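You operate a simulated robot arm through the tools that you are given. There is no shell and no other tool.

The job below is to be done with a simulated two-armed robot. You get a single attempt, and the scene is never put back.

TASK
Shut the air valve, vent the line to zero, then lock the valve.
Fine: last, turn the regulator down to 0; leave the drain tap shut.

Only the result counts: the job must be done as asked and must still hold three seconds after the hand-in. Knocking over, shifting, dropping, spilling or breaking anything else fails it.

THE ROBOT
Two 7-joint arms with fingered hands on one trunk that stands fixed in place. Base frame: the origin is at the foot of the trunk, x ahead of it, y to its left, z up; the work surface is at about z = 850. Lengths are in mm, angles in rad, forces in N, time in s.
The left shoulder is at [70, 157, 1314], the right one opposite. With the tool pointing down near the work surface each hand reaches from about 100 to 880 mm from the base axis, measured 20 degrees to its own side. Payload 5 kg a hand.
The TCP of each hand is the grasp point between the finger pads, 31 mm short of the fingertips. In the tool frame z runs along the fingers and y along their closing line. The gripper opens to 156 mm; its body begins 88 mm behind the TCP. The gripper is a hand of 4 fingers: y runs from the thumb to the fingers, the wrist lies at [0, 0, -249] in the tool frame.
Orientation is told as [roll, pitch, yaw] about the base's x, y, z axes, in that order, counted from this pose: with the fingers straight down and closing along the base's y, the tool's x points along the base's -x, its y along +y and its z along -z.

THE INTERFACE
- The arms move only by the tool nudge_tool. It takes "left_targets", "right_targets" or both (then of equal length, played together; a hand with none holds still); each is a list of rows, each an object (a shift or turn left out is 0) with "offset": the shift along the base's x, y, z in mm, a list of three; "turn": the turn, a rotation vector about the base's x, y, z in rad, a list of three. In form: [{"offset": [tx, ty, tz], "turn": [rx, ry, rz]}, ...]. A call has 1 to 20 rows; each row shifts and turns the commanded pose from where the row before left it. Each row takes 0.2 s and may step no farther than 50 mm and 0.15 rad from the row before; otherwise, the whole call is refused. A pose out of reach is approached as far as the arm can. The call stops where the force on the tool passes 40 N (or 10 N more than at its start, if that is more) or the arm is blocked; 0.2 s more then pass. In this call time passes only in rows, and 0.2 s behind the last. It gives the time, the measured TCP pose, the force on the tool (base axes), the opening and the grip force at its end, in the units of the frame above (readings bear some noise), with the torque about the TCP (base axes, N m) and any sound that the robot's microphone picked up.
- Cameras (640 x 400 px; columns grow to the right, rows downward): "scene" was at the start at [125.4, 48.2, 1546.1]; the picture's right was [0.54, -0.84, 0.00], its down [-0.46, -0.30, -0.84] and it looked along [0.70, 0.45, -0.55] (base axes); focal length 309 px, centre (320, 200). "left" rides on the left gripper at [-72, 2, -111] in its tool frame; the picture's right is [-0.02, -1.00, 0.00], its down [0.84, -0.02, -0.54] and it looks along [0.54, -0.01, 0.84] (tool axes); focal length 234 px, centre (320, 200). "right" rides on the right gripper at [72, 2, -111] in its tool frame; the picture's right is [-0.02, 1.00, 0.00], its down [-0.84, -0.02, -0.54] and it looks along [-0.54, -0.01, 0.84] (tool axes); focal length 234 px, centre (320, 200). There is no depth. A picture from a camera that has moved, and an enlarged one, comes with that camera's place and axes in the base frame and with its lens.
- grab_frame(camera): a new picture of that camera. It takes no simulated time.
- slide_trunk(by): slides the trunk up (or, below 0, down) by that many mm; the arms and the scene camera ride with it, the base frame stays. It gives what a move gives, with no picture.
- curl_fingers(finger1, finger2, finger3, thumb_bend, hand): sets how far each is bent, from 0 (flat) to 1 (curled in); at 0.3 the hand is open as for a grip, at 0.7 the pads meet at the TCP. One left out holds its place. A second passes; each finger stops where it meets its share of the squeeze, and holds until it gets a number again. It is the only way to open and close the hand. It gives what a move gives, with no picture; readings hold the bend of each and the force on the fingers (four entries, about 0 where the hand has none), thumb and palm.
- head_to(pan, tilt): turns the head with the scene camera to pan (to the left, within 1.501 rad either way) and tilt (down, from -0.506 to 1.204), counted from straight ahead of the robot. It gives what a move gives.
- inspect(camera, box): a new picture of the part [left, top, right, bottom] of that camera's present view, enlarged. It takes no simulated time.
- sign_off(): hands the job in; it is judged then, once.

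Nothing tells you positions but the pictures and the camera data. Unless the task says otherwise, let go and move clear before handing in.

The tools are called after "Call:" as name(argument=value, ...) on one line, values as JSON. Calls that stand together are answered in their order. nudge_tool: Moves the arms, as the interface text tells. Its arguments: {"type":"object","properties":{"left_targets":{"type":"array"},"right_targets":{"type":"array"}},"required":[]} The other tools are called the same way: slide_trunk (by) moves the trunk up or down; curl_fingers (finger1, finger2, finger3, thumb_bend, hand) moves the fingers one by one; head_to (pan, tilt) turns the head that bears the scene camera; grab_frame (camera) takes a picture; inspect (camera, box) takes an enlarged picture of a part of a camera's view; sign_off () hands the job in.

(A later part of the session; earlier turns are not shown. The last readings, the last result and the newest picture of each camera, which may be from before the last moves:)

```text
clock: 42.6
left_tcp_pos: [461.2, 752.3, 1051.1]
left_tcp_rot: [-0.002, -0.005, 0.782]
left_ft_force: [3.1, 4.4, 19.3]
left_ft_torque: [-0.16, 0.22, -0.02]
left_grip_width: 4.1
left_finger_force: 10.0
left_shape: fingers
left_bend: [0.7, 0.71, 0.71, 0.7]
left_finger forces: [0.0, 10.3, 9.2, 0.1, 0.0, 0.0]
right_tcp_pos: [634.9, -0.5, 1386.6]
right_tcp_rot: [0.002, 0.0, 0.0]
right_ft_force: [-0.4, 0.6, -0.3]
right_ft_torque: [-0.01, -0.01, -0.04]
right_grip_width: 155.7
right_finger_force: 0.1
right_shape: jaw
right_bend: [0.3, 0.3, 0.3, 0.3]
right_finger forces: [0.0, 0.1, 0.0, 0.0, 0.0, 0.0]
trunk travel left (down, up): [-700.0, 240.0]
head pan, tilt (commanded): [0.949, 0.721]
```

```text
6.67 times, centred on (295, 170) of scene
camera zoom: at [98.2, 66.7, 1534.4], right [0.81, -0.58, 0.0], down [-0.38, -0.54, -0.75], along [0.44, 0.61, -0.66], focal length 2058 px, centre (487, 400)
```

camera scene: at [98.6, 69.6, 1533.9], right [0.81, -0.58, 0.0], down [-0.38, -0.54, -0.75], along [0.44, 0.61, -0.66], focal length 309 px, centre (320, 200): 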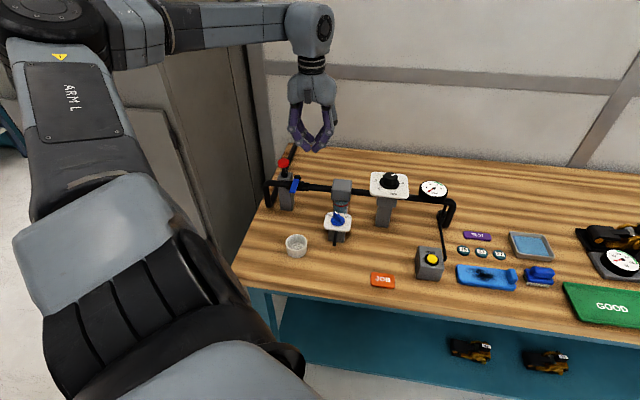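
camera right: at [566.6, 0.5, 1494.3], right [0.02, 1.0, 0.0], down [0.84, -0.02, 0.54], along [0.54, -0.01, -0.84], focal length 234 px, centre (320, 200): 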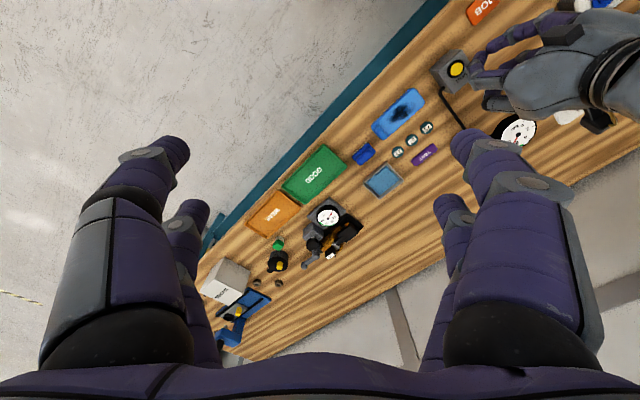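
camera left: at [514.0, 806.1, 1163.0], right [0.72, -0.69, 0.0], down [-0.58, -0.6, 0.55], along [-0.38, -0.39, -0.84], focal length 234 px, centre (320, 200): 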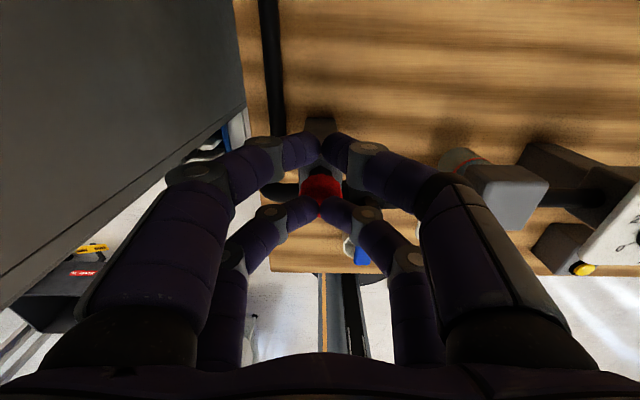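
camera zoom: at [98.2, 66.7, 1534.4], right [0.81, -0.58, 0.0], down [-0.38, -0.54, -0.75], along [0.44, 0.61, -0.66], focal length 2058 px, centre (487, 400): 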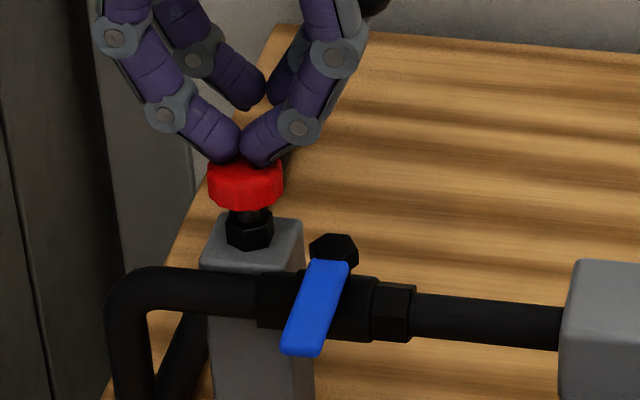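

It's firm at 19 N, so the plunger is bottomed. I'm lifting off to see whether it stays down.

Call:
nudge_tool(left_targets=[{"offset": [0, 0, 10]}, {"offset": [0, 0, 30]}, {"offset": [0, 0, 30]}])

Call:
inspect(camera="scene", box=[265, 140, 325, 200])

Call:
inspect(camera="left", box=[270, 100, 380, 230])

```text
clock: 43.5
left_tcp_pos: [461.0, 751.0, 1117.0]
left_tcp_rot: [0.002, 0.0, 0.781]
left_ft_force: [-0.3, -0.7, -0.1]
left_ft_torque: [-0.03, 0.0, 0.0]
left_grip_width: 4.1
left_finger_force: 0.1
left_shape: fingers
left_bend: [0.7, 0.7, 0.7, 0.7]
left_finger forces: [0.1, 0.0, 0.0, 0.0, 0.0, 0.0]
right_tcp_pos: [634.9, 1.0, 1386.5]
right_tcp_rot: [0.002, 0.001, 0.002]
right_ft_force: [-0.2, -0.3, 0.1]
right_ft_torque: [0.0, 0.01, -0.02]
right_grip_width: 155.7
right_finger_force: 0.0
right_shape: jaw
right_bend: [0.3, 0.3, 0.3, 0.3]
right_finger forces: [0.0, 0.0, 0.0, 0.0, 0.0, 0.0]
trunk travel left (down, up): [-700.0, 240.0]
head pan, tilt (commanded): [0.949, 0.721]
```

```text
6.67 times, centred on (295, 170) of scene
camera zoom: at [98.7, 67.0, 1533.9], right [0.81, -0.58, 0.0], down [-0.38, -0.54, -0.75], along [0.44, 0.61, -0.66], focal length 2058 px, centre (487, 400)
```

zoom: 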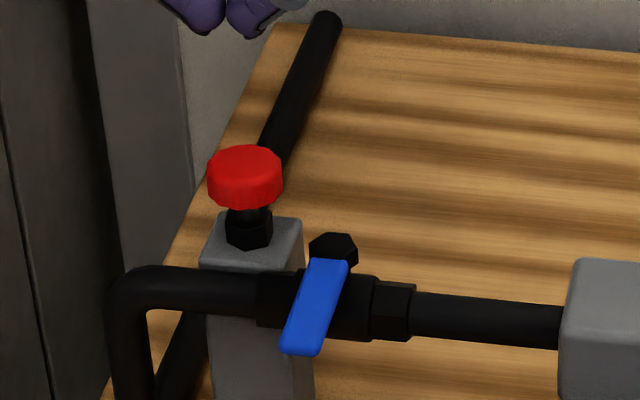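

```text
3.08 times, centred on (325, 165) of left
camera zoom: at [511.9, 803.9, 1226.6], right [0.72, -0.69, 0.0], down [-0.58, -0.6, 0.54], along [-0.38, -0.39, -0.84], focal length 720 px, centre (305, 308)
```

zoom: 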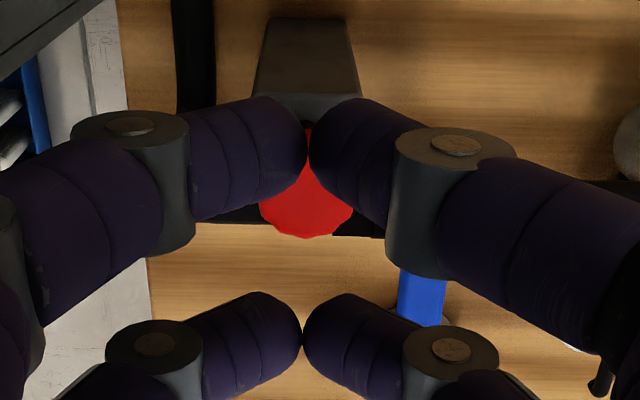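

The knob stayed down about 12 mm lower than at the start. No click was heard, though, so I'll press once more, harder, to be sure it's fully seated.

Call:
nudge_tool(left_targets=[{"offset": [1, 1, -30]}, {"offset": [0, 0, -30]}, {"offset": [0, 0, -5]}, {"offset": [0, 0, -4]}, {"offset": [0, 0, -3]}])

Call:
inspect(camera="scene", box=[265, 140, 325, 200])

```text
clock: 44.6
left_tcp_pos: [462.5, 754.6, 1050.7]
left_tcp_rot: [0.0, -0.008, 0.782]
left_ft_force: [3.1, 5.0, 30.4]
left_ft_torque: [-0.34, 0.46, -0.04]
left_grip_width: 4.1
left_finger_force: 15.3
left_shape: fingers
left_bend: [0.7, 0.72, 0.71, 0.7]
left_finger forces: [0.0, 17.7, 14.1, 0.0, 0.1, 0.0]
right_tcp_pos: [633.4, -1.6, 1387.0]
right_tcp_rot: [0.005, -0.002, 0.0]
right_ft_force: [0.8, 0.3, 0.1]
right_ft_torque: [-0.01, -0.02, 0.03]
right_grip_width: 155.6
right_finger_force: 0.1
right_shape: jaw
right_bend: [0.3, 0.3, 0.3, 0.3]
right_finger forces: [0.0, 0.0, 0.0, 0.0, 0.1, 0.1]
trunk travel left (down, up): [-700.0, 240.0]
head pan, tilt (commanded): [0.949, 0.721]
```

```text
6.67 times, centred on (295, 170) of scene
camera zoom: at [97.1, 64.9, 1534.7], right [0.81, -0.58, 0.0], down [-0.38, -0.53, -0.75], along [0.44, 0.61, -0.66], focal length 2058 px, centre (487, 400)
```

zoom: 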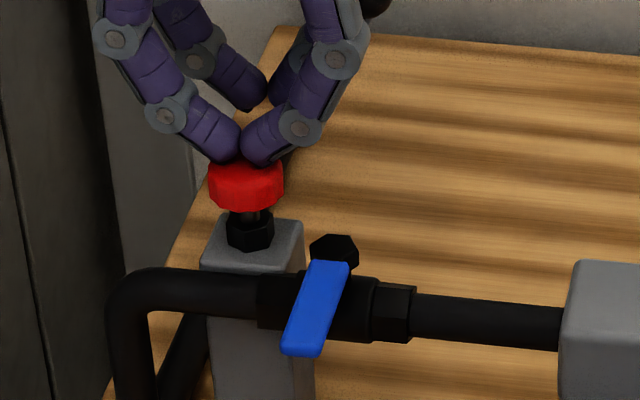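

There's no further travel at 30 N, so the plunger is fully seated. To verify the lock, I'll lift off and gently nudge the lever a few millimetres in the opening direction, watching the force.

Call:
nudge_tool(left_targets=[{"offset": [0, 0, 15]}, {"offset": [0, 0, 40]}, {"offset": [0, 0, 40]}, {"offset": [-5, -30, 0], "turn": [0, 0, -0.08]}, {"offset": [-15, -30, 0], "turn": [0, 0, -0.08]}, {"offset": [-14.5, -32, 0]}])

Call:
curl_fingers(hand="left", finger1=0.6, finger2=0.6, finger3=0.6, thumb_bend=0.6)

Call:
grab_frame(camera="left")

Call:
inspect(camera="scene", box=[265, 140, 325, 200])

```text
clock: 46.0
left_tcp_pos: [429.3, 660.8, 1139.2]
left_tcp_rot: [0.001, -0.001, 0.62]
left_ft_force: [0.2, -0.3, 0.4]
left_ft_torque: [0.03, 0.0, 0.0]
left_grip_width: 4.0
left_finger_force: 0.0
left_shape: fingers
left_bend: [0.7, 0.7, 0.7, 0.7]
left_finger forces: [0.0, 0.0, 0.0, 0.0, 0.0, 0.0]
right_tcp_pos: [635.4, -0.1, 1385.6]
right_tcp_rot: [0.002, -0.001, -0.001]
right_ft_force: [-0.6, -0.3, -0.1]
right_ft_torque: [0.02, -0.02, -0.01]
right_grip_width: 155.7
right_finger_force: 0.0
right_shape: jaw
right_bend: [0.3, 0.3, 0.3, 0.3]
right_finger forces: [0.1, 0.0, 0.0, 0.0, 0.0, 0.1]
trunk travel left (down, up): [-700.0, 240.0]
head pan, tilt (commanded): [0.949, 0.721]
```

```text
clock: 47.0
left_tcp_pos: [429.5, 664.6, 1137.7]
left_tcp_rot: [0.001, 0.0, 0.621]
left_ft_force: [-0.3, -0.1, -0.6]
left_ft_torque: [0.0, -0.01, 0.02]
left_grip_width: 41.0
left_finger_force: 0.1
left_shape: fingers
left_bend: [0.6, 0.6, 0.6, 0.6]
left_finger forces: [0.1, 0.1, 0.1, 0.0, 0.0, 0.0]
right_tcp_pos: [635.5, 2.2, 1385.5]
right_tcp_rot: [0.001, 0.0, 0.0]
right_ft_force: [0.8, 0.4, -0.2]
right_ft_torque: [0.0, 0.02, 0.03]
right_grip_width: 156.0
right_finger_force: 0.0
right_shape: jaw
right_bend: [0.3, 0.3, 0.3, 0.3]
right_finger forces: [0.1, 0.1, 0.1, 0.0, 0.1, 0.0]
trunk travel left (down, up): [-700.0, 240.0]
head pan, tilt (commanded): [0.949, 0.721]
```

```text
taken
camera left: at [488.3, 706.8, 1247.7], right [0.6, -0.8, 0.0], down [-0.67, -0.5, 0.54], along [-0.44, -0.33, -0.84], focal length 234 px, centre (320, 200)
```

left: 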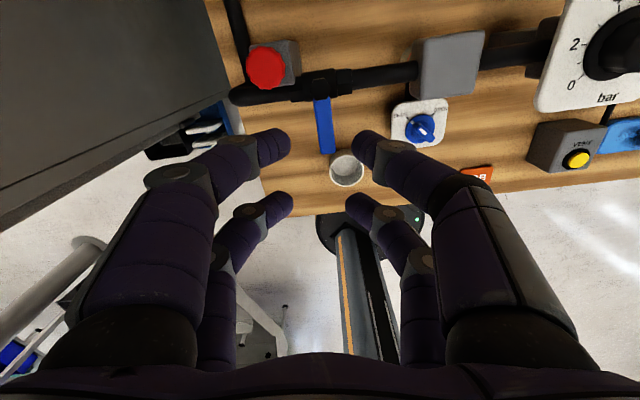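

```text
6.67 times, centred on (295, 170) of scene
camera zoom: at [99.2, 68.7, 1533.9], right [0.81, -0.58, 0.0], down [-0.38, -0.54, -0.75], along [0.44, 0.61, -0.66], focal length 2058 px, centre (487, 400)
```

zoom: 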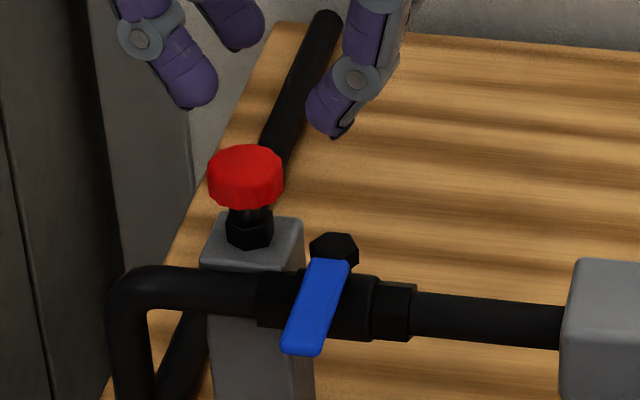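

Call:
nudge_tool(left_targets=[{"offset": [0, 0, -40]}, {"offset": [0, 0, -40]}, {"offset": [0, 0, -20]}, {"offset": [0, 0, -12]}])

Call:
inspect(camera="left", box=[240, 60, 400, 220])

Call:
inspect(camera="scene", box=[265, 140, 325, 200])

```text
clock: 48.0
left_tcp_pos: [427.2, 662.9, 1025.5]
left_tcp_rot: [0.001, 0.003, 0.621]
left_ft_force: [0.3, 0.1, -0.2]
left_ft_torque: [-0.04, 0.05, -0.01]
left_grip_width: 41.0
left_finger_force: 0.0
left_shape: fingers
left_bend: [0.6, 0.6, 0.6, 0.6]
left_finger forces: [0.0, 0.0, 0.0, 0.0, 0.1, 0.0]
right_tcp_pos: [637.2, 1.9, 1384.7]
right_tcp_rot: [-0.001, 0.001, 0.0]
right_ft_force: [-0.1, -0.4, 0.5]
right_ft_torque: [-0.02, 0.03, 0.02]
right_grip_width: 156.2
right_finger_force: 0.0
right_shape: jaw
right_bend: [0.3, 0.3, 0.3, 0.3]
right_finger forces: [0.0, 0.1, 0.0, 0.0, 0.1, 0.0]
trunk travel left (down, up): [-700.0, 240.0]
head pan, tilt (commanded): [0.949, 0.721]
```

```text
2.50 times, centred on (320, 140) of left
camera zoom: at [487.8, 705.8, 1135.3], right [0.6, -0.8, 0.0], down [-0.67, -0.5, 0.55], along [-0.44, -0.33, -0.84], focal length 585 px, centre (320, 350)
```

zoom: 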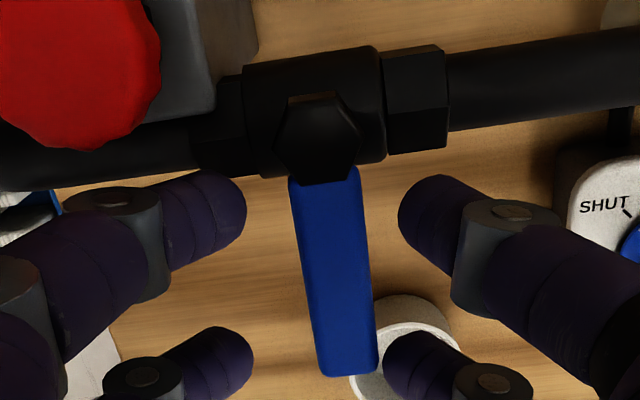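

```text
6.67 times, centred on (295, 170) of scene
camera zoom: at [99.7, 69.2, 1533.9], right [0.81, -0.58, 0.0], down [-0.38, -0.54, -0.75], along [0.44, 0.61, -0.66], focal length 2058 px, centre (487, 400)
```

zoom: 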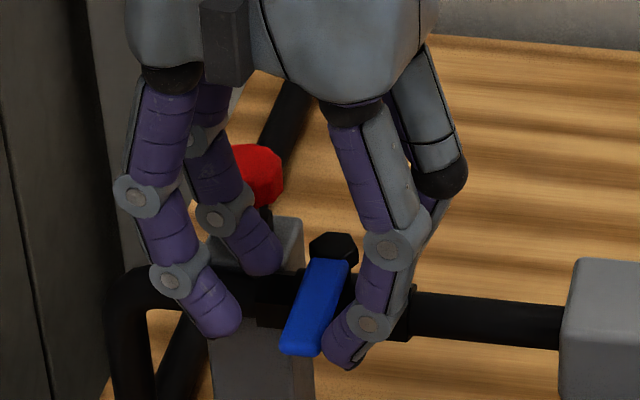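

Call:
nudge_tool(left_targets=[{"turn": [0, 0, 0.09], "offset": [2, -3, 0]}, {"turn": [0, 0, 0.09], "offset": [2, -3, 0]}])

Call:
inspect(camera="left", box=[240, 60, 400, 220])

```text
clock: 48.6
left_tcp_pos: [432.7, 656.1, 1026.2]
left_tcp_rot: [-0.001, -0.002, 0.803]
left_ft_force: [1.0, -0.2, -0.1]
left_ft_torque: [0.02, 0.0, 0.01]
left_grip_width: 41.1
left_finger_force: 0.2
left_shape: fingers
left_bend: [0.6, 0.6, 0.6, 0.6]
left_finger forces: [0.0, 0.0, 0.0, 0.0, 0.0, 0.0]
right_tcp_pos: [636.1, 2.2, 1384.5]
right_tcp_rot: [0.0, 0.0, 0.0]
right_ft_force: [0.7, -0.8, -0.1]
right_ft_torque: [0.0, 0.0, 0.03]
right_grip_width: 155.7
right_finger_force: 0.0
right_shape: jaw
right_bend: [0.3, 0.3, 0.3, 0.3]
right_finger forces: [0.0, 0.0, 0.1, 0.0, 0.0, 0.1]
trunk travel left (down, up): [-700.0, 240.0]
head pan, tilt (commanded): [0.949, 0.721]
```

```text
2.50 times, centred on (320, 140) of left
camera zoom: at [482.4, 709.3, 1136.0], right [0.74, -0.68, 0.0], down [-0.57, -0.62, 0.54], along [-0.37, -0.4, -0.84], focal length 585 px, centre (320, 350)
```

zoom: 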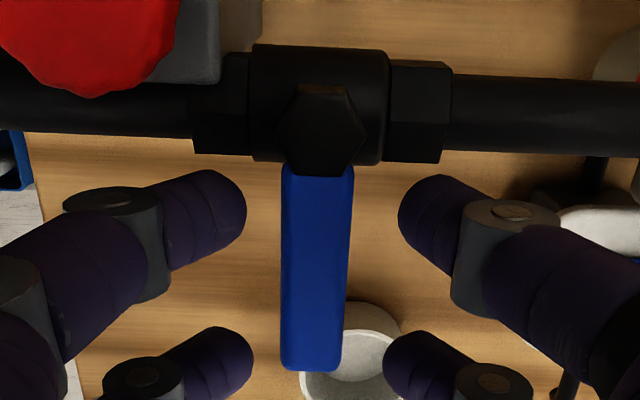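

Call:
nudge_tool(left_targets=[{"offset": [3, -2.8, 0]}, {"offset": [3, -2.8, 0]}, {"offset": [1.4, -1.4, 0]}, {"offset": [1.4, -1.4, 0]}])

Call:
inspect(camera="left", box=[240, 60, 400, 220])

```text
clock: 49.6
left_tcp_pos: [441.8, 650.1, 1027.9]
left_tcp_rot: [0.0, 0.0, 0.803]
left_ft_force: [-1.5, 1.7, 1.5]
left_ft_torque: [0.09, 0.11, -0.01]
left_grip_width: 43.0
left_finger_force: 1.8
left_shape: fingers
left_bend: [0.59, 0.59, 0.6, 0.6]
left_finger forces: [1.3, 1.7, 0.0, 0.0, 0.0, 0.0]
right_tcp_pos: [636.2, 2.9, 1385.6]
right_tcp_rot: [0.001, 0.001, 0.0]
right_ft_force: [0.3, 0.1, -0.1]
right_ft_torque: [-0.04, 0.0, 0.0]
right_grip_width: 155.7
right_finger_force: 0.1
right_shape: jaw
right_bend: [0.3, 0.3, 0.3, 0.3]
right_finger forces: [0.0, 0.0, 0.0, 0.0, 0.0, 0.1]
trunk travel left (down, up): [-700.0, 240.0]
head pan, tilt (commanded): [0.949, 0.721]
```

```text
2.50 times, centred on (320, 140) of left
camera zoom: at [490.8, 701.7, 1136.3], right [0.74, -0.68, 0.0], down [-0.57, -0.62, 0.54], along [-0.37, -0.4, -0.84], focal length 585 px, centre (320, 350)
```

zoom: 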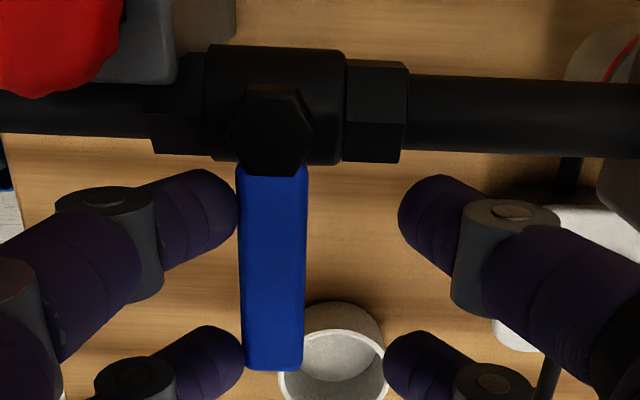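

Call:
nudge_tool(left_targets=[{"offset": [1.4, -1.4, 0]}, {"offset": [1.4, -1.4, 0]}])

Call:
inspect(camera="left", box=[240, 60, 400, 220])

Call:
inspect(camera="scene", box=[265, 140, 325, 200])

```text
clock: 50.2
left_tcp_pos: [442.0, 645.3, 1027.2]
left_tcp_rot: [0.002, 0.0, 0.801]
left_ft_force: [-3.3, 5.1, 1.6]
left_ft_torque: [0.16, 0.12, -0.03]
left_grip_width: 45.7
left_finger_force: 2.0
left_shape: fingers
left_bend: [0.58, 0.58, 0.6, 0.6]
left_finger forces: [2.6, 3.0, 0.0, 0.0, 0.0, 0.0]
right_tcp_pos: [635.0, 2.8, 1385.2]
right_tcp_rot: [0.001, 0.0, 0.0]
right_ft_force: [-0.8, 0.3, -0.5]
right_ft_torque: [-0.04, 0.01, -0.02]
right_grip_width: 155.9
right_finger_force: 0.0
right_shape: jaw
right_bend: [0.3, 0.3, 0.3, 0.3]
right_finger forces: [0.0, 0.0, 0.0, 0.1, 0.0, 0.0]
trunk travel left (down, up): [-700.0, 240.0]
head pan, tilt (commanded): [0.949, 0.721]
```

```text
2.50 times, centred on (320, 140) of left
camera zoom: at [493.0, 699.4, 1137.1], right [0.74, -0.68, 0.0], down [-0.57, -0.62, 0.54], along [-0.37, -0.4, -0.84], focal length 585 px, centre (320, 350)
```

zoom: 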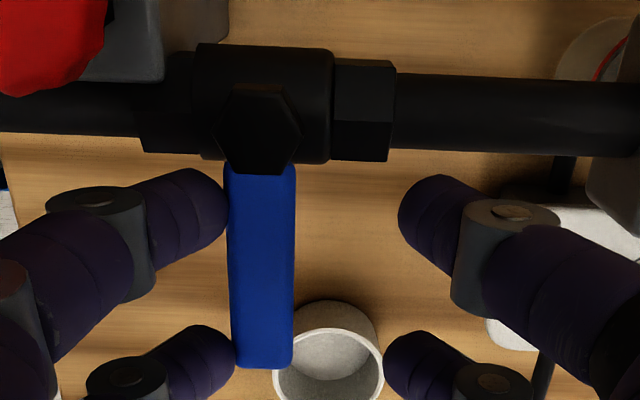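

```text
6.67 times, centred on (295, 170) of scene
camera zoom: at [98.6, 69.3, 1533.9], right [0.81, -0.58, 0.0], down [-0.38, -0.54, -0.75], along [0.44, 0.61, -0.66], focal length 2058 px, centre (487, 400)
```

zoom: 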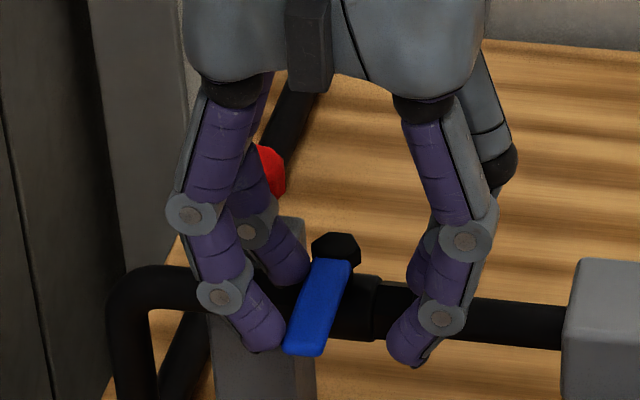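

The fingers yield at 6 N while the lever doesn't budge (it turned at under 2 N before), so the valve is locked. I'm backing off, lifting, and heading for the regulator.

Call:
nudge_tool(left_targets=[{"offset": [-4, 3.8, 0]}, {"offset": [-4, 3.8, 0]}, {"offset": [-3, 2.8, 0]}, {"offset": [0, 0, 10]}, {"offset": [0, 0, 30]}, {"offset": [0, 0, 40]}, {"offset": [0, 0, 40]}, {"offset": [0, 0, 40]}, {"offset": [30, -30, 0]}, {"offset": [30, -30, 0]}, {"offset": [30, -30, 0]}])

Call:
grab_frame(camera="left")

Call:
inspect(camera="scene", box=[260, 140, 460, 260])

Call:
inspect(camera="scene", box=[360, 160, 420, 210])

```text
clock: 52.6
left_tcp_pos: [524.3, 565.2, 1185.1]
left_tcp_rot: [0.002, 0.0, 0.803]
left_ft_force: [0.5, 0.0, 0.8]
left_ft_torque: [0.01, 0.01, 0.02]
left_grip_width: 41.6
left_finger_force: 0.2
left_shape: fingers
left_bend: [0.6, 0.6, 0.6, 0.6]
left_finger forces: [0.0, 0.1, 0.0, 0.0, 0.1, 0.1]
right_tcp_pos: [637.2, 1.7, 1383.9]
right_tcp_rot: [0.0, 0.002, 0.002]
right_ft_force: [-0.2, 0.1, 0.1]
right_ft_torque: [0.03, 0.03, -0.04]
right_grip_width: 155.5
right_finger_force: 0.1
right_shape: jaw
right_bend: [0.3, 0.3, 0.3, 0.3]
right_finger forces: [0.1, 0.0, 0.0, 0.1, 0.0, 0.1]
trunk travel left (down, up): [-700.0, 240.0]
head pan, tilt (commanded): [0.949, 0.721]
```

```text
taken
camera left: at [573.3, 618.3, 1295.7], right [0.74, -0.68, 0.0], down [-0.57, -0.62, 0.54], along [-0.37, -0.4, -0.84], focal length 234 px, centre (320, 200)
```

left: 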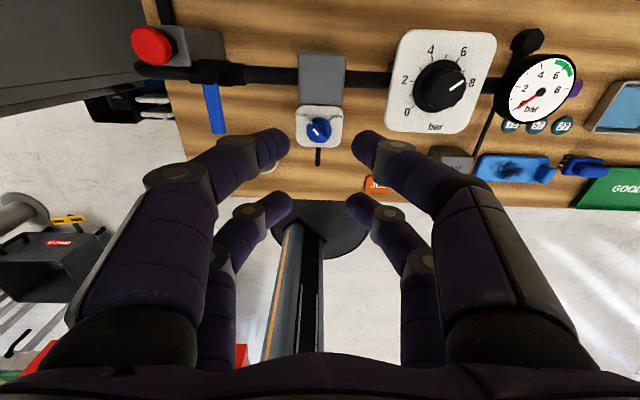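

```text
3.20 times, centred on (360, 200) of scene
camera zoom: at [100.5, 67.4, 1533.9], right [0.81, -0.58, 0.0], down [-0.38, -0.54, -0.75], along [0.44, 0.61, -0.66], focal length 988 px, centre (192, 200)
```

zoom: 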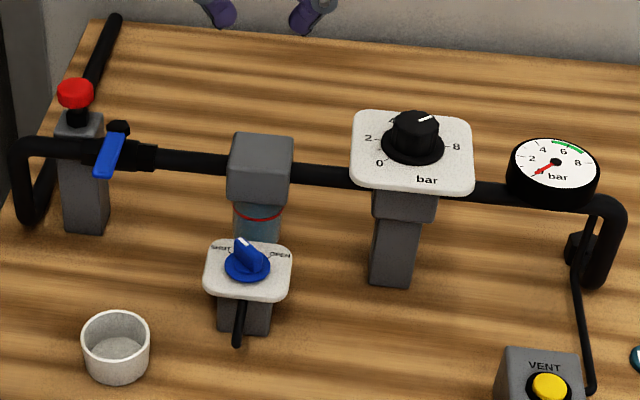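

```text
8.00 times, centred on (390, 185) of scene
camera zoom: at [100.5, 67.4, 1533.9], right [0.81, -0.58, 0.0], down [-0.38, -0.54, -0.75], along [0.44, 0.61, -0.66], focal length 2469 px, centre (-240, 320)
```

zoom: 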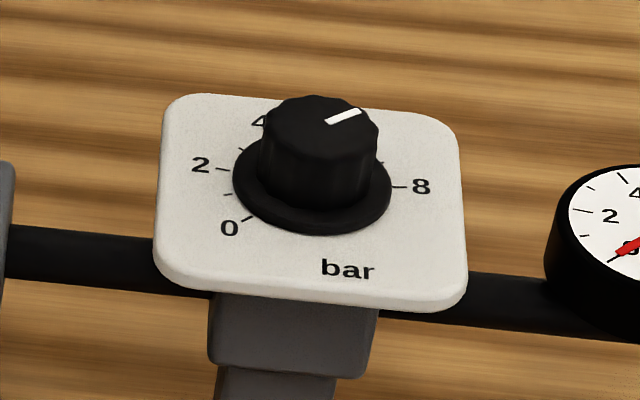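

The lever and plunger look right, the gauge is at 0, and the drain tap is untouched. The regulator pointer is near 7. I'm zooming in on it to locate the knob precisely.

Call:
inspect(camera="left", box=[370, 20, 510, 150])

Call:
inspect(camera="right", box=[460, 20, 640, 160])

```text
3.08 times, centred on (440, 85) of left
camera zoom: at [573.3, 618.3, 1295.7], right [0.74, -0.68, 0.0], down [-0.57, -0.62, 0.54], along [-0.37, -0.4, -0.84], focal length 720 px, centre (-49, 554)
```

zoom: 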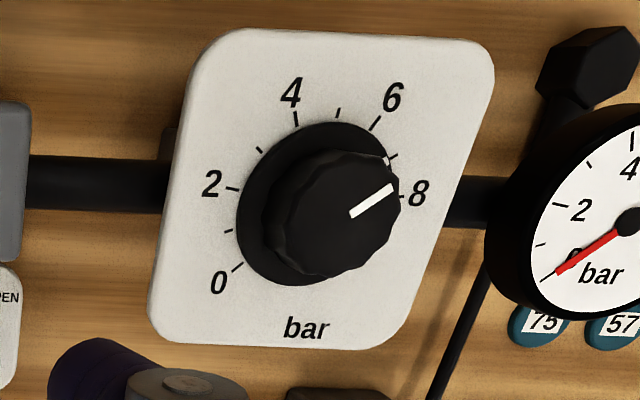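

```text
2.86 times, centred on (550, 90) of right
camera zoom: at [565.7, 1.9, 1494.6], right [0.02, 1.0, 0.0], down [0.84, -0.02, 0.54], along [0.54, -0.01, -0.84], focal length 669 px, centre (-337, 514)
```

zoom: 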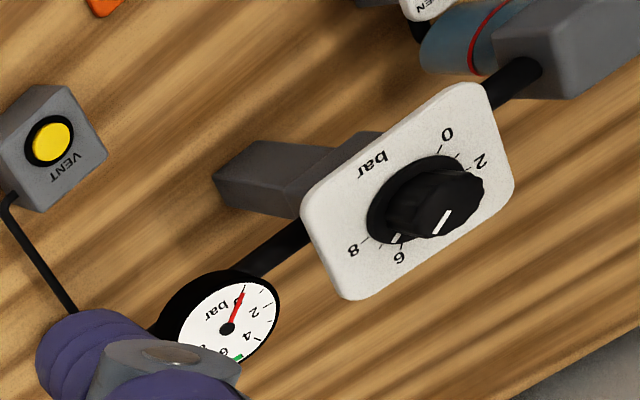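

The knob's top is centred near (645,503,1030), the pointer sits at 7, and zero is about 190° counter-clockwise. I'm opening the fingers, pre-rotating the wrist to yaw ≈ −1.3, and moving above the knob.

Call:
nudge_tool(left_targets=[{"offset": [8, -4.1, -2], "turn": [0, 0, -0.14]}, {"offset": [8, -4.1, -2], "turn": [0, 0, -0.14]}, {"offset": [8, -4.1, -2], "turn": [0, 0, -0.14]}, {"offset": [8, -4.1, -2], "turn": [0, 0, -0.14]}, {"offset": [8, -4.1, -2], "turn": [0, 0, -0.14]}, {"offset": [8, -4.1, -2], "turn": [0, 0, -0.14]}, {"offset": [8, -4.1, -2], "turn": [0, 0, -0.14]}, {"offset": [8, -4.1, -2], "turn": [0, 0, -0.14]}, {"offset": [8, -4.1, -2], "turn": [0, 0, -0.14]}, {"offset": [8, -4.1, -2], "turn": [0, 0, -0.14]}, {"offset": [8, -4.1, -2], "turn": [0, 0, -0.14]}, {"offset": [8, -4.1, -2], "turn": [0, 0, -0.14]}, {"offset": [8, -4.1, -2], "turn": [0, 0, -0.14]}, {"offset": [8, -4.1, -2], "turn": [0, 0, -0.14]}, {"offset": [8, -4.1, -2], "turn": [0, 0, -0.14]}])

Call:
curl_fingers(hand="left", finger1=0.54, finger2=0.54, finger3=0.54, thumb_bend=0.54)

Call:
grab_frame(camera="left")

Call:
inspect(camera="scene", box=[340, 90, 460, 220])

```text
clock: 55.9
left_tcp_pos: [645.4, 503.9, 1157.1]
left_tcp_rot: [-0.001, -0.001, -1.3]
left_ft_force: [-0.6, 0.7, -0.6]
left_ft_torque: [0.01, 0.03, 0.0]
left_grip_width: 41.8
left_finger_force: 0.0
left_shape: fingers
left_bend: [0.6, 0.6, 0.6, 0.6]
left_finger forces: [0.0, 0.0, 0.0, 0.1, 0.0, 0.0]
right_tcp_pos: [635.4, 2.0, 1384.9]
right_tcp_rot: [0.0, 0.0, 0.001]
right_ft_force: [-0.3, -0.6, -0.1]
right_ft_torque: [0.0, -0.01, -0.02]
right_grip_width: 155.8
right_finger_force: 0.1
right_shape: jaw
right_bend: [0.3, 0.3, 0.3, 0.3]
right_finger forces: [0.0, 0.1, 0.0, 0.1, 0.0, 0.0]
trunk travel left (down, up): [-700.0, 240.0]
head pan, tilt (commanded): [0.949, 0.721]
```

```text
clock: 56.9
left_tcp_pos: [643.5, 504.1, 1156.9]
left_tcp_rot: [0.001, -0.001, -1.299]
left_ft_force: [0.6, -0.3, -0.7]
left_ft_torque: [0.02, 0.03, -0.01]
left_grip_width: 64.3
left_finger_force: 0.0
left_shape: fingers
left_bend: [0.54, 0.54, 0.54, 0.54]
left_finger forces: [0.0, 0.0, 0.1, 0.1, 0.0, 0.1]
right_tcp_pos: [636.5, 1.6, 1385.1]
right_tcp_rot: [0.0, 0.001, -0.002]
right_ft_force: [0.1, -0.1, 0.4]
right_ft_torque: [-0.01, -0.01, 0.0]
right_grip_width: 156.3
right_finger_force: 0.0
right_shape: jaw
right_bend: [0.3, 0.3, 0.3, 0.3]
right_finger forces: [0.0, 0.0, 0.0, 0.0, 0.0, 0.0]
trunk travel left (down, up): [-700.0, 240.0]
head pan, tilt (commanded): [0.949, 0.721]
```

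```text
taken
camera left: at [665.3, 435.1, 1265.9], right [-0.96, -0.29, 0.0], down [-0.24, 0.8, 0.54], along [-0.16, 0.52, -0.84], focal length 234 px, centre (320, 200)
```

left: 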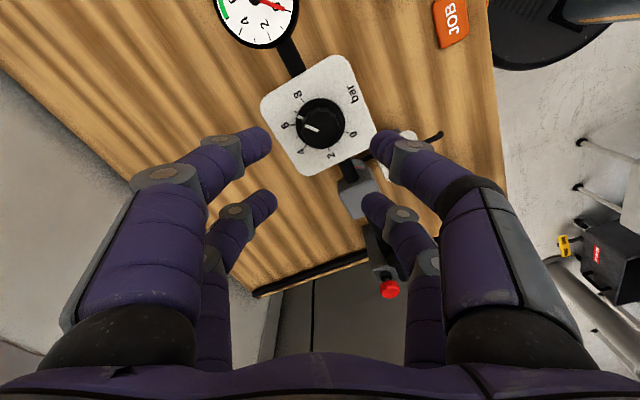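

```text
3.08 times, centred on (400, 155) of scene
camera zoom: at [99.4, 68.6, 1533.9], right [0.81, -0.58, 0.0], down [-0.38, -0.54, -0.75], along [0.44, 0.61, -0.66], focal length 950 px, centre (74, 338)
```

zoom: 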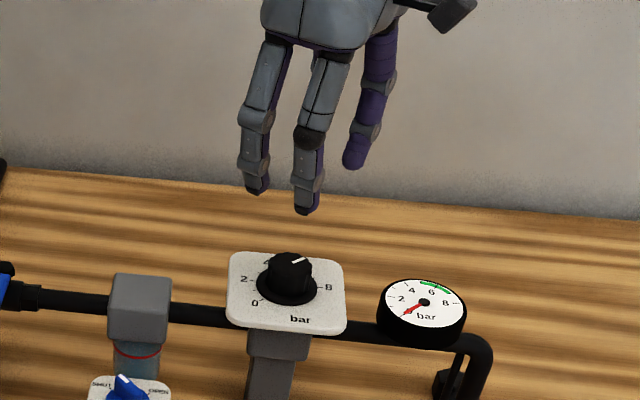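

Call:
inspect(camera="left", box=[240, 40, 400, 190])

```text
2.67 times, centred on (320, 115) of left
camera zoom: at [665.3, 435.1, 1265.9], right [-0.96, -0.29, 0.0], down [-0.24, 0.8, 0.54], along [-0.16, 0.52, -0.84], focal length 624 px, centre (320, 427)
```

zoom: 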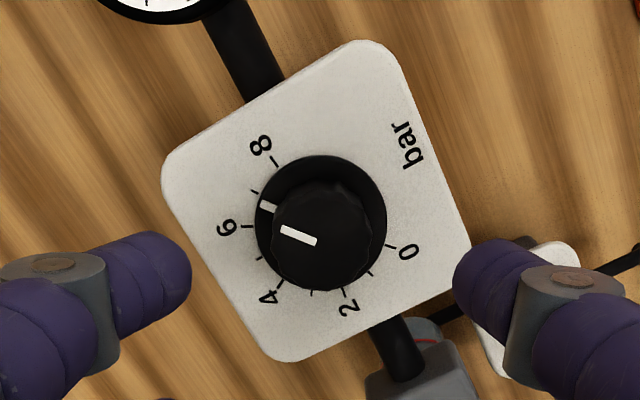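

The knob axis is about (646,499.5) against the hand centre at (644,504), and the pointer reads about 6.7. I'm correcting that, narrowing the fingers, and lowering around the knob.

Call:
curl_fingers(hand="left", finger1=0.59, finger2=0.59, finger3=0.59, thumb_bend=0.59)

Call:
nudge_tool(left_targets=[{"offset": [1.8, -4.0, -30]}, {"offset": [0, 0, -25]}, {"offset": [0, 0, -20]}])

Call:
grab_frame(camera="left")

Call:
inspect(camera="scene", box=[350, 130, 430, 210])

```text
clock: 57.9
left_tcp_pos: [644.0, 503.2, 1156.1]
left_tcp_rot: [-0.002, -0.001, -1.298]
left_ft_force: [0.8, 0.2, -1.3]
left_ft_torque: [0.0, 0.0, 0.0]
left_grip_width: 45.9
left_finger_force: 0.1
left_shape: fingers
left_bend: [0.59, 0.59, 0.59, 0.59]
left_finger forces: [0.0, 0.1, 0.1, 0.0, 0.0, 0.1]
right_tcp_pos: [636.0, 1.6, 1385.6]
right_tcp_rot: [0.0, -0.001, 0.001]
right_ft_force: [0.6, -0.7, 0.9]
right_ft_torque: [-0.01, 0.0, 0.05]
right_grip_width: 156.1
right_finger_force: 0.1
right_shape: jaw
right_bend: [0.3, 0.3, 0.3, 0.3]
right_finger forces: [0.0, 0.0, 0.0, 0.0, 0.0, 0.0]
trunk travel left (down, up): [-700.0, 240.0]
head pan, tilt (commanded): [0.949, 0.721]
```

```text
clock: 58.6
left_tcp_pos: [644.9, 501.4, 1080.8]
left_tcp_rot: [-0.001, -0.001, -1.299]
left_ft_force: [0.4, -0.4, -0.1]
left_ft_torque: [0.04, -0.02, -0.01]
left_grip_width: 45.6
left_finger_force: 0.1
left_shape: fingers
left_bend: [0.59, 0.59, 0.59, 0.59]
left_finger forces: [0.1, 0.0, 0.0, 0.0, 0.0, 0.1]
right_tcp_pos: [636.2, 2.7, 1385.4]
right_tcp_rot: [0.001, 0.0, 0.0]
right_ft_force: [-0.6, 0.4, 0.4]
right_ft_torque: [0.01, -0.02, 0.02]
right_grip_width: 156.1
right_finger_force: 0.1
right_shape: jaw
right_bend: [0.3, 0.3, 0.3, 0.3]
right_finger forces: [0.1, 0.0, 0.1, 0.0, 0.0, 0.0]
trunk travel left (down, up): [-700.0, 240.0]
head pan, tilt (commanded): [0.949, 0.721]
```

```text
taken
camera left: at [667.3, 431.9, 1191.1], right [-0.96, -0.29, 0.0], down [-0.24, 0.8, 0.54], along [-0.16, 0.52, -0.84], focal length 234 px, centre (320, 200)
```

left: 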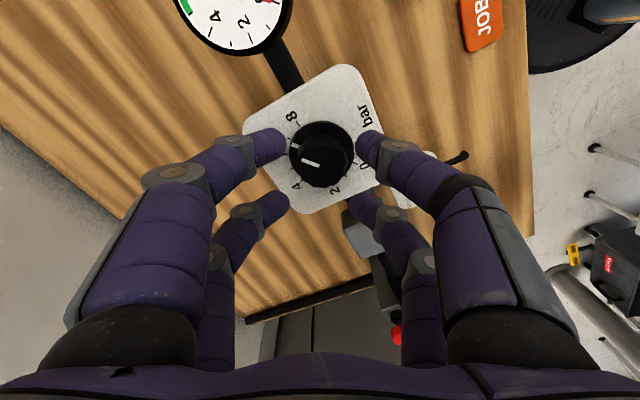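

```text
5.00 times, centred on (390, 170) of scene
camera zoom: at [99.6, 68.8, 1533.9], right [0.81, -0.58, 0.0], down [-0.38, -0.54, -0.75], along [0.44, 0.61, -0.66], focal length 1543 px, centre (-30, 350)
```

zoom: 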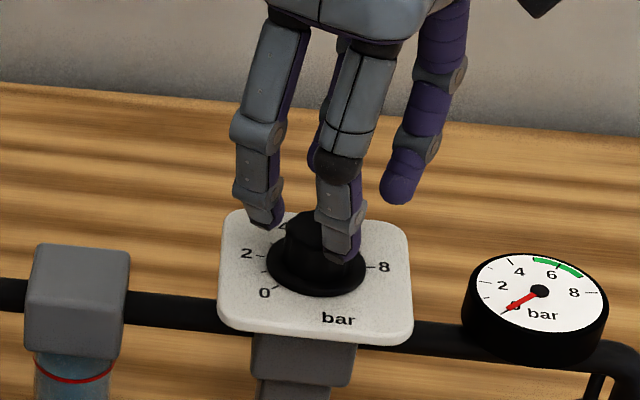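

The fingers are well centred around the knob. I'm descending to grip height.

Call:
nudge_tool(left_targets=[{"offset": [-0.7, -1.0, -14]}, {"offset": [0, 0, -10]}, {"offset": [0, 0, -4]}])

Call:
grab_frame(camera="left")

Call:
inspect(camera="scene", box=[350, 130, 430, 210])

```text
clock: 59.5
left_tcp_pos: [643.8, 499.4, 1052.3]
left_tcp_rot: [0.0, 0.001, -1.298]
left_ft_force: [-0.6, -0.3, 0.7]
left_ft_torque: [-0.02, 0.0, 0.01]
left_grip_width: 46.1
left_finger_force: 0.0
left_shape: fingers
left_bend: [0.59, 0.59, 0.59, 0.59]
left_finger forces: [0.0, 0.0, 0.0, 0.0, 0.0, 0.0]
right_tcp_pos: [636.9, 0.7, 1385.3]
right_tcp_rot: [0.0, 0.0, 0.0]
right_ft_force: [-0.9, 1.0, 0.2]
right_ft_torque: [0.03, 0.0, 0.0]
right_grip_width: 156.0
right_finger_force: 0.1
right_shape: jaw
right_bend: [0.3, 0.3, 0.3, 0.3]
right_finger forces: [0.0, 0.0, 0.0, 0.1, 0.1, 0.0]
trunk travel left (down, up): [-700.0, 240.0]
head pan, tilt (commanded): [0.949, 0.721]
```

```text
taken
camera left: at [666.4, 429.9, 1162.8], right [-0.96, -0.29, 0.0], down [-0.24, 0.8, 0.54], along [-0.16, 0.52, -0.84], focal length 234 px, centre (320, 200)
```

left: 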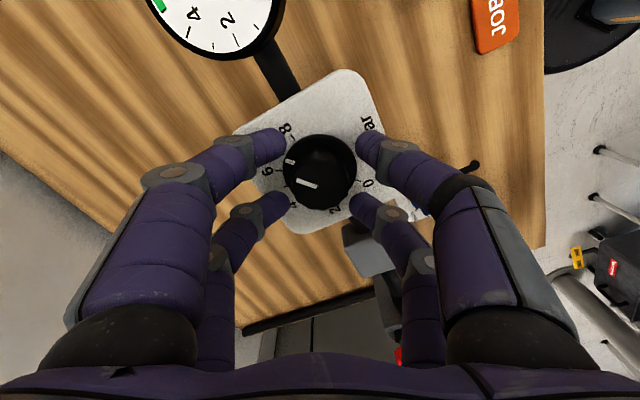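

```text
5.00 times, centred on (390, 170) of scene
camera zoom: at [99.3, 68.5, 1533.9], right [0.81, -0.58, 0.0], down [-0.38, -0.54, -0.75], along [0.44, 0.61, -0.66], focal length 1543 px, centre (-30, 350)
```

zoom: 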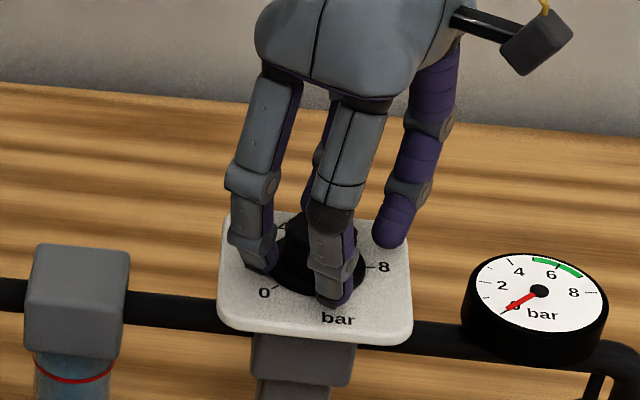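

The four fingertips surround the knob just above the plate. I'm closing to grip.

Call:
curl_fingers(hand="left", finger1=0.7, finger2=0.7, finger3=0.7, thumb_bend=0.7)

Call:
grab_frame(camera="left")

Call:
inspect(camera="scene", box=[350, 130, 430, 210])

```text
clock: 60.5
left_tcp_pos: [645.5, 499.4, 1052.3]
left_tcp_rot: [0.001, 0.0, -1.299]
left_ft_force: [-0.8, 1.2, -1.4]
left_ft_torque: [0.02, 0.01, 0.0]
left_grip_width: 7.7
left_finger_force: 4.7
left_shape: fingers
left_bend: [0.69, 0.65, 0.65, 0.7]
left_finger forces: [1.0, 3.6, 3.9, 0.0, 1.2, 0.0]
right_tcp_pos: [635.3, 2.1, 1385.0]
right_tcp_rot: [0.001, -0.001, 0.001]
right_ft_force: [0.5, -0.7, -0.6]
right_ft_torque: [-0.02, 0.04, 0.0]
right_grip_width: 155.7
right_finger_force: 0.0
right_shape: jaw
right_bend: [0.3, 0.3, 0.3, 0.3]
right_finger forces: [0.1, 0.0, 0.0, 0.0, 0.0, 0.1]
trunk travel left (down, up): [-700.0, 240.0]
head pan, tilt (commanded): [0.949, 0.721]
```

```text
taken
camera left: at [666.5, 430.4, 1162.6], right [-0.96, -0.29, 0.0], down [-0.24, 0.8, 0.54], along [-0.16, 0.52, -0.84], focal length 234 px, centre (320, 200)
```

left: 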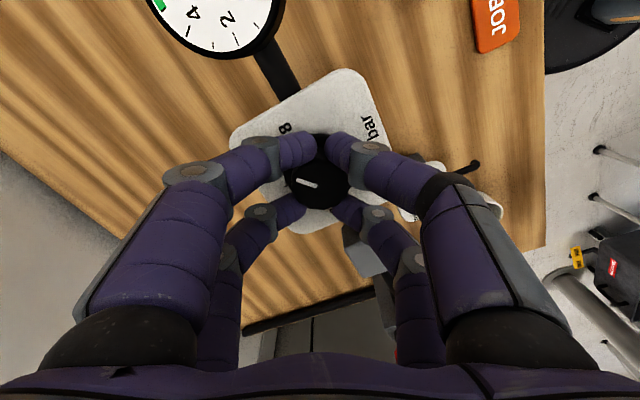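

```text
5.00 times, centred on (390, 170) of scene
camera zoom: at [99.6, 69.0, 1533.9], right [0.81, -0.58, 0.0], down [-0.38, -0.54, -0.75], along [0.44, 0.61, -0.66], focal length 1543 px, centre (-30, 350)
```

zoom: 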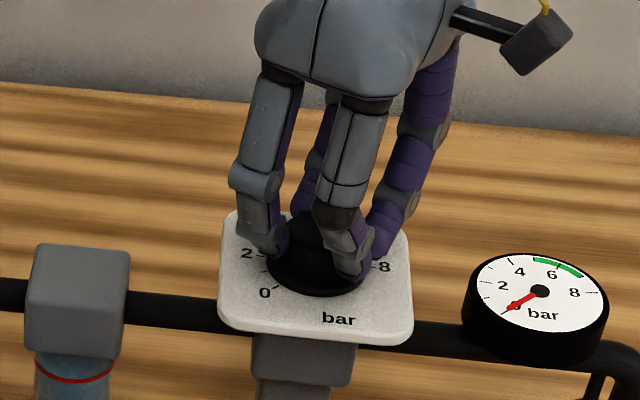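

The camera-side pair closed past the knob's edge, so the knob sits a few mm toward the other pair. I'm reopening, shifting about 3.5 mm, and regripping.

Call:
curl_fingers(hand="left", finger1=0.6, finger2=0.6, finger3=0.6, thumb_bend=0.6)

Call:
nudge_tool(left_targets=[{"offset": [-0.9, 3.4, 0]}])

Call:
curl_fingers(hand="left", finger1=0.72, finger2=0.72, finger3=0.72, thumb_bend=0.72)

Call:
inspect(camera="left", box=[240, 100, 400, 240])

```text
clock: 61.5
left_tcp_pos: [643.8, 498.5, 1053.2]
left_tcp_rot: [-0.001, 0.001, -1.298]
left_ft_force: [-0.4, 0.3, -0.2]
left_ft_torque: [0.0, 0.02, 0.01]
left_grip_width: 40.7
left_finger_force: 0.1
left_shape: fingers
left_bend: [0.6, 0.6, 0.6, 0.6]
left_finger forces: [0.0, 0.0, 0.0, 0.1, 0.1, 0.0]
right_tcp_pos: [635.2, 2.0, 1384.8]
right_tcp_rot: [-0.001, 0.0, 0.0]
right_ft_force: [-0.2, 0.0, -0.8]
right_ft_torque: [0.02, 0.0, 0.05]
right_grip_width: 155.9
right_finger_force: 0.0
right_shape: jaw
right_bend: [0.3, 0.3, 0.3, 0.3]
right_finger forces: [0.1, 0.1, 0.0, 0.0, 0.1, 0.0]
trunk travel left (down, up): [-700.0, 240.0]
head pan, tilt (commanded): [0.949, 0.721]
```

```text
clock: 61.9
left_tcp_pos: [643.8, 501.5, 1052.8]
left_tcp_rot: [0.001, 0.0, -1.299]
left_ft_force: [-0.6, 0.7, 0.9]
left_ft_torque: [0.0, 0.02, 0.04]
left_grip_width: 40.8
left_finger_force: 0.1
left_shape: fingers
left_bend: [0.6, 0.6, 0.6, 0.6]
left_finger forces: [0.0, 0.1, 0.0, 0.0, 0.0, 0.0]
right_tcp_pos: [635.5, 2.4, 1385.3]
right_tcp_rot: [0.0, 0.001, 0.0]
right_ft_force: [0.1, 0.0, 0.4]
right_ft_torque: [-0.01, -0.03, 0.02]
right_grip_width: 155.8
right_finger_force: 0.0
right_shape: jaw
right_bend: [0.3, 0.3, 0.3, 0.3]
right_finger forces: [0.1, 0.2, 0.0, 0.0, 0.0, 0.0]
trunk travel left (down, up): [-700.0, 240.0]
head pan, tilt (commanded): [0.949, 0.721]
```

```text
clock: 62.9
left_tcp_pos: [643.1, 502.3, 1053.3]
left_tcp_rot: [-0.001, 0.0, -1.299]
left_ft_force: [-0.3, -2.2, -4.9]
left_ft_torque: [-0.04, 0.04, -0.01]
left_grip_width: 12.6
left_finger_force: 10.4
left_shape: fingers
left_bend: [0.66, 0.67, 0.67, 0.69]
left_finger forces: [5.3, 4.6, 4.6, 0.0, 6.8, 0.0]
right_tcp_pos: [635.1, 2.2, 1385.5]
right_tcp_rot: [0.0, 0.0, 0.0]
right_ft_force: [-1.3, -0.6, 0.3]
right_ft_torque: [-0.02, 0.03, 0.0]
right_grip_width: 156.1
right_finger_force: 0.0
right_shape: jaw
right_bend: [0.3, 0.3, 0.3, 0.3]
right_finger forces: [0.0, 0.1, 0.1, 0.0, 0.1, 0.0]
trunk travel left (down, up): [-700.0, 240.0]
head pan, tilt (commanded): [0.949, 0.721]
```

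```text
2.86 times, centred on (320, 170) of left
camera zoom: at [665.3, 433.5, 1162.5], right [-0.96, -0.29, 0.0], down [-0.24, 0.8, 0.54], along [-0.16, 0.52, -0.84], focal length 669 px, centre (320, 286)
```

zoom: 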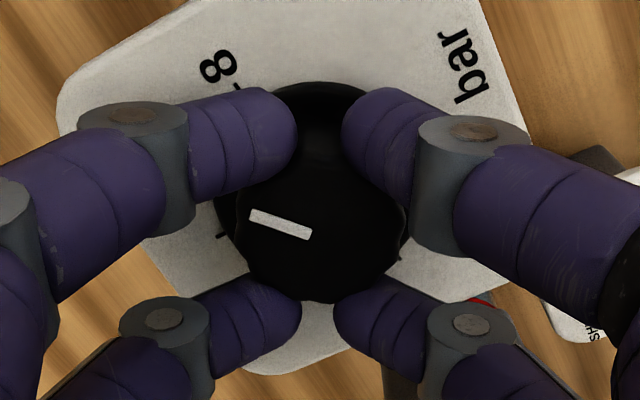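

All four fingers now grip the knob evenly. I'm turning counter-clockwise, starting with a partial turn to check it follows.

Call:
nudge_tool(left_targets=[{"turn": [0, 0, 0.08]}, {"turn": [0, 0, 0.08]}, {"turn": [0, 0, 0.08]}, {"turn": [0, 0, 0.08]}, {"turn": [0, 0, 0.08]}, {"turn": [0, 0, 0.08]}])

Call:
inspect(camera="left", box=[240, 100, 400, 240])

```text
clock: 64.2
left_tcp_pos: [644.3, 502.1, 1052.9]
left_tcp_rot: [0.001, -0.001, -0.818]
left_ft_force: [-1.7, -4.9, -9.1]
left_ft_torque: [-0.15, 0.04, -0.01]
left_grip_width: 12.7
left_finger_force: 10.4
left_shape: fingers
left_bend: [0.67, 0.67, 0.67, 0.69]
left_finger forces: [5.1, 3.8, 4.6, 0.0, 7.2, 0.0]
right_tcp_pos: [636.5, 1.7, 1384.3]
right_tcp_rot: [0.0, -0.001, 0.0]
right_ft_force: [-0.5, -1.2, -0.6]
right_ft_torque: [0.03, 0.02, -0.01]
right_grip_width: 156.1
right_finger_force: 0.0
right_shape: jaw
right_bend: [0.3, 0.3, 0.3, 0.3]
right_finger forces: [0.0, 0.1, 0.1, 0.1, 0.0, 0.0]
trunk travel left (down, up): [-700.0, 240.0]
head pan, tilt (commanded): [0.949, 0.721]
```

```text
2.86 times, centred on (320, 170) of left
camera zoom: at [694.8, 451.1, 1162.8], right [-0.71, -0.7, 0.0], down [-0.59, 0.6, 0.55], along [-0.38, 0.39, -0.84], focal length 669 px, centre (320, 286)
```

zoom: 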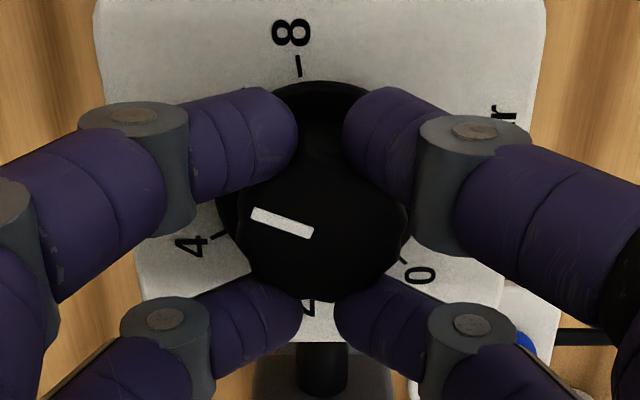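

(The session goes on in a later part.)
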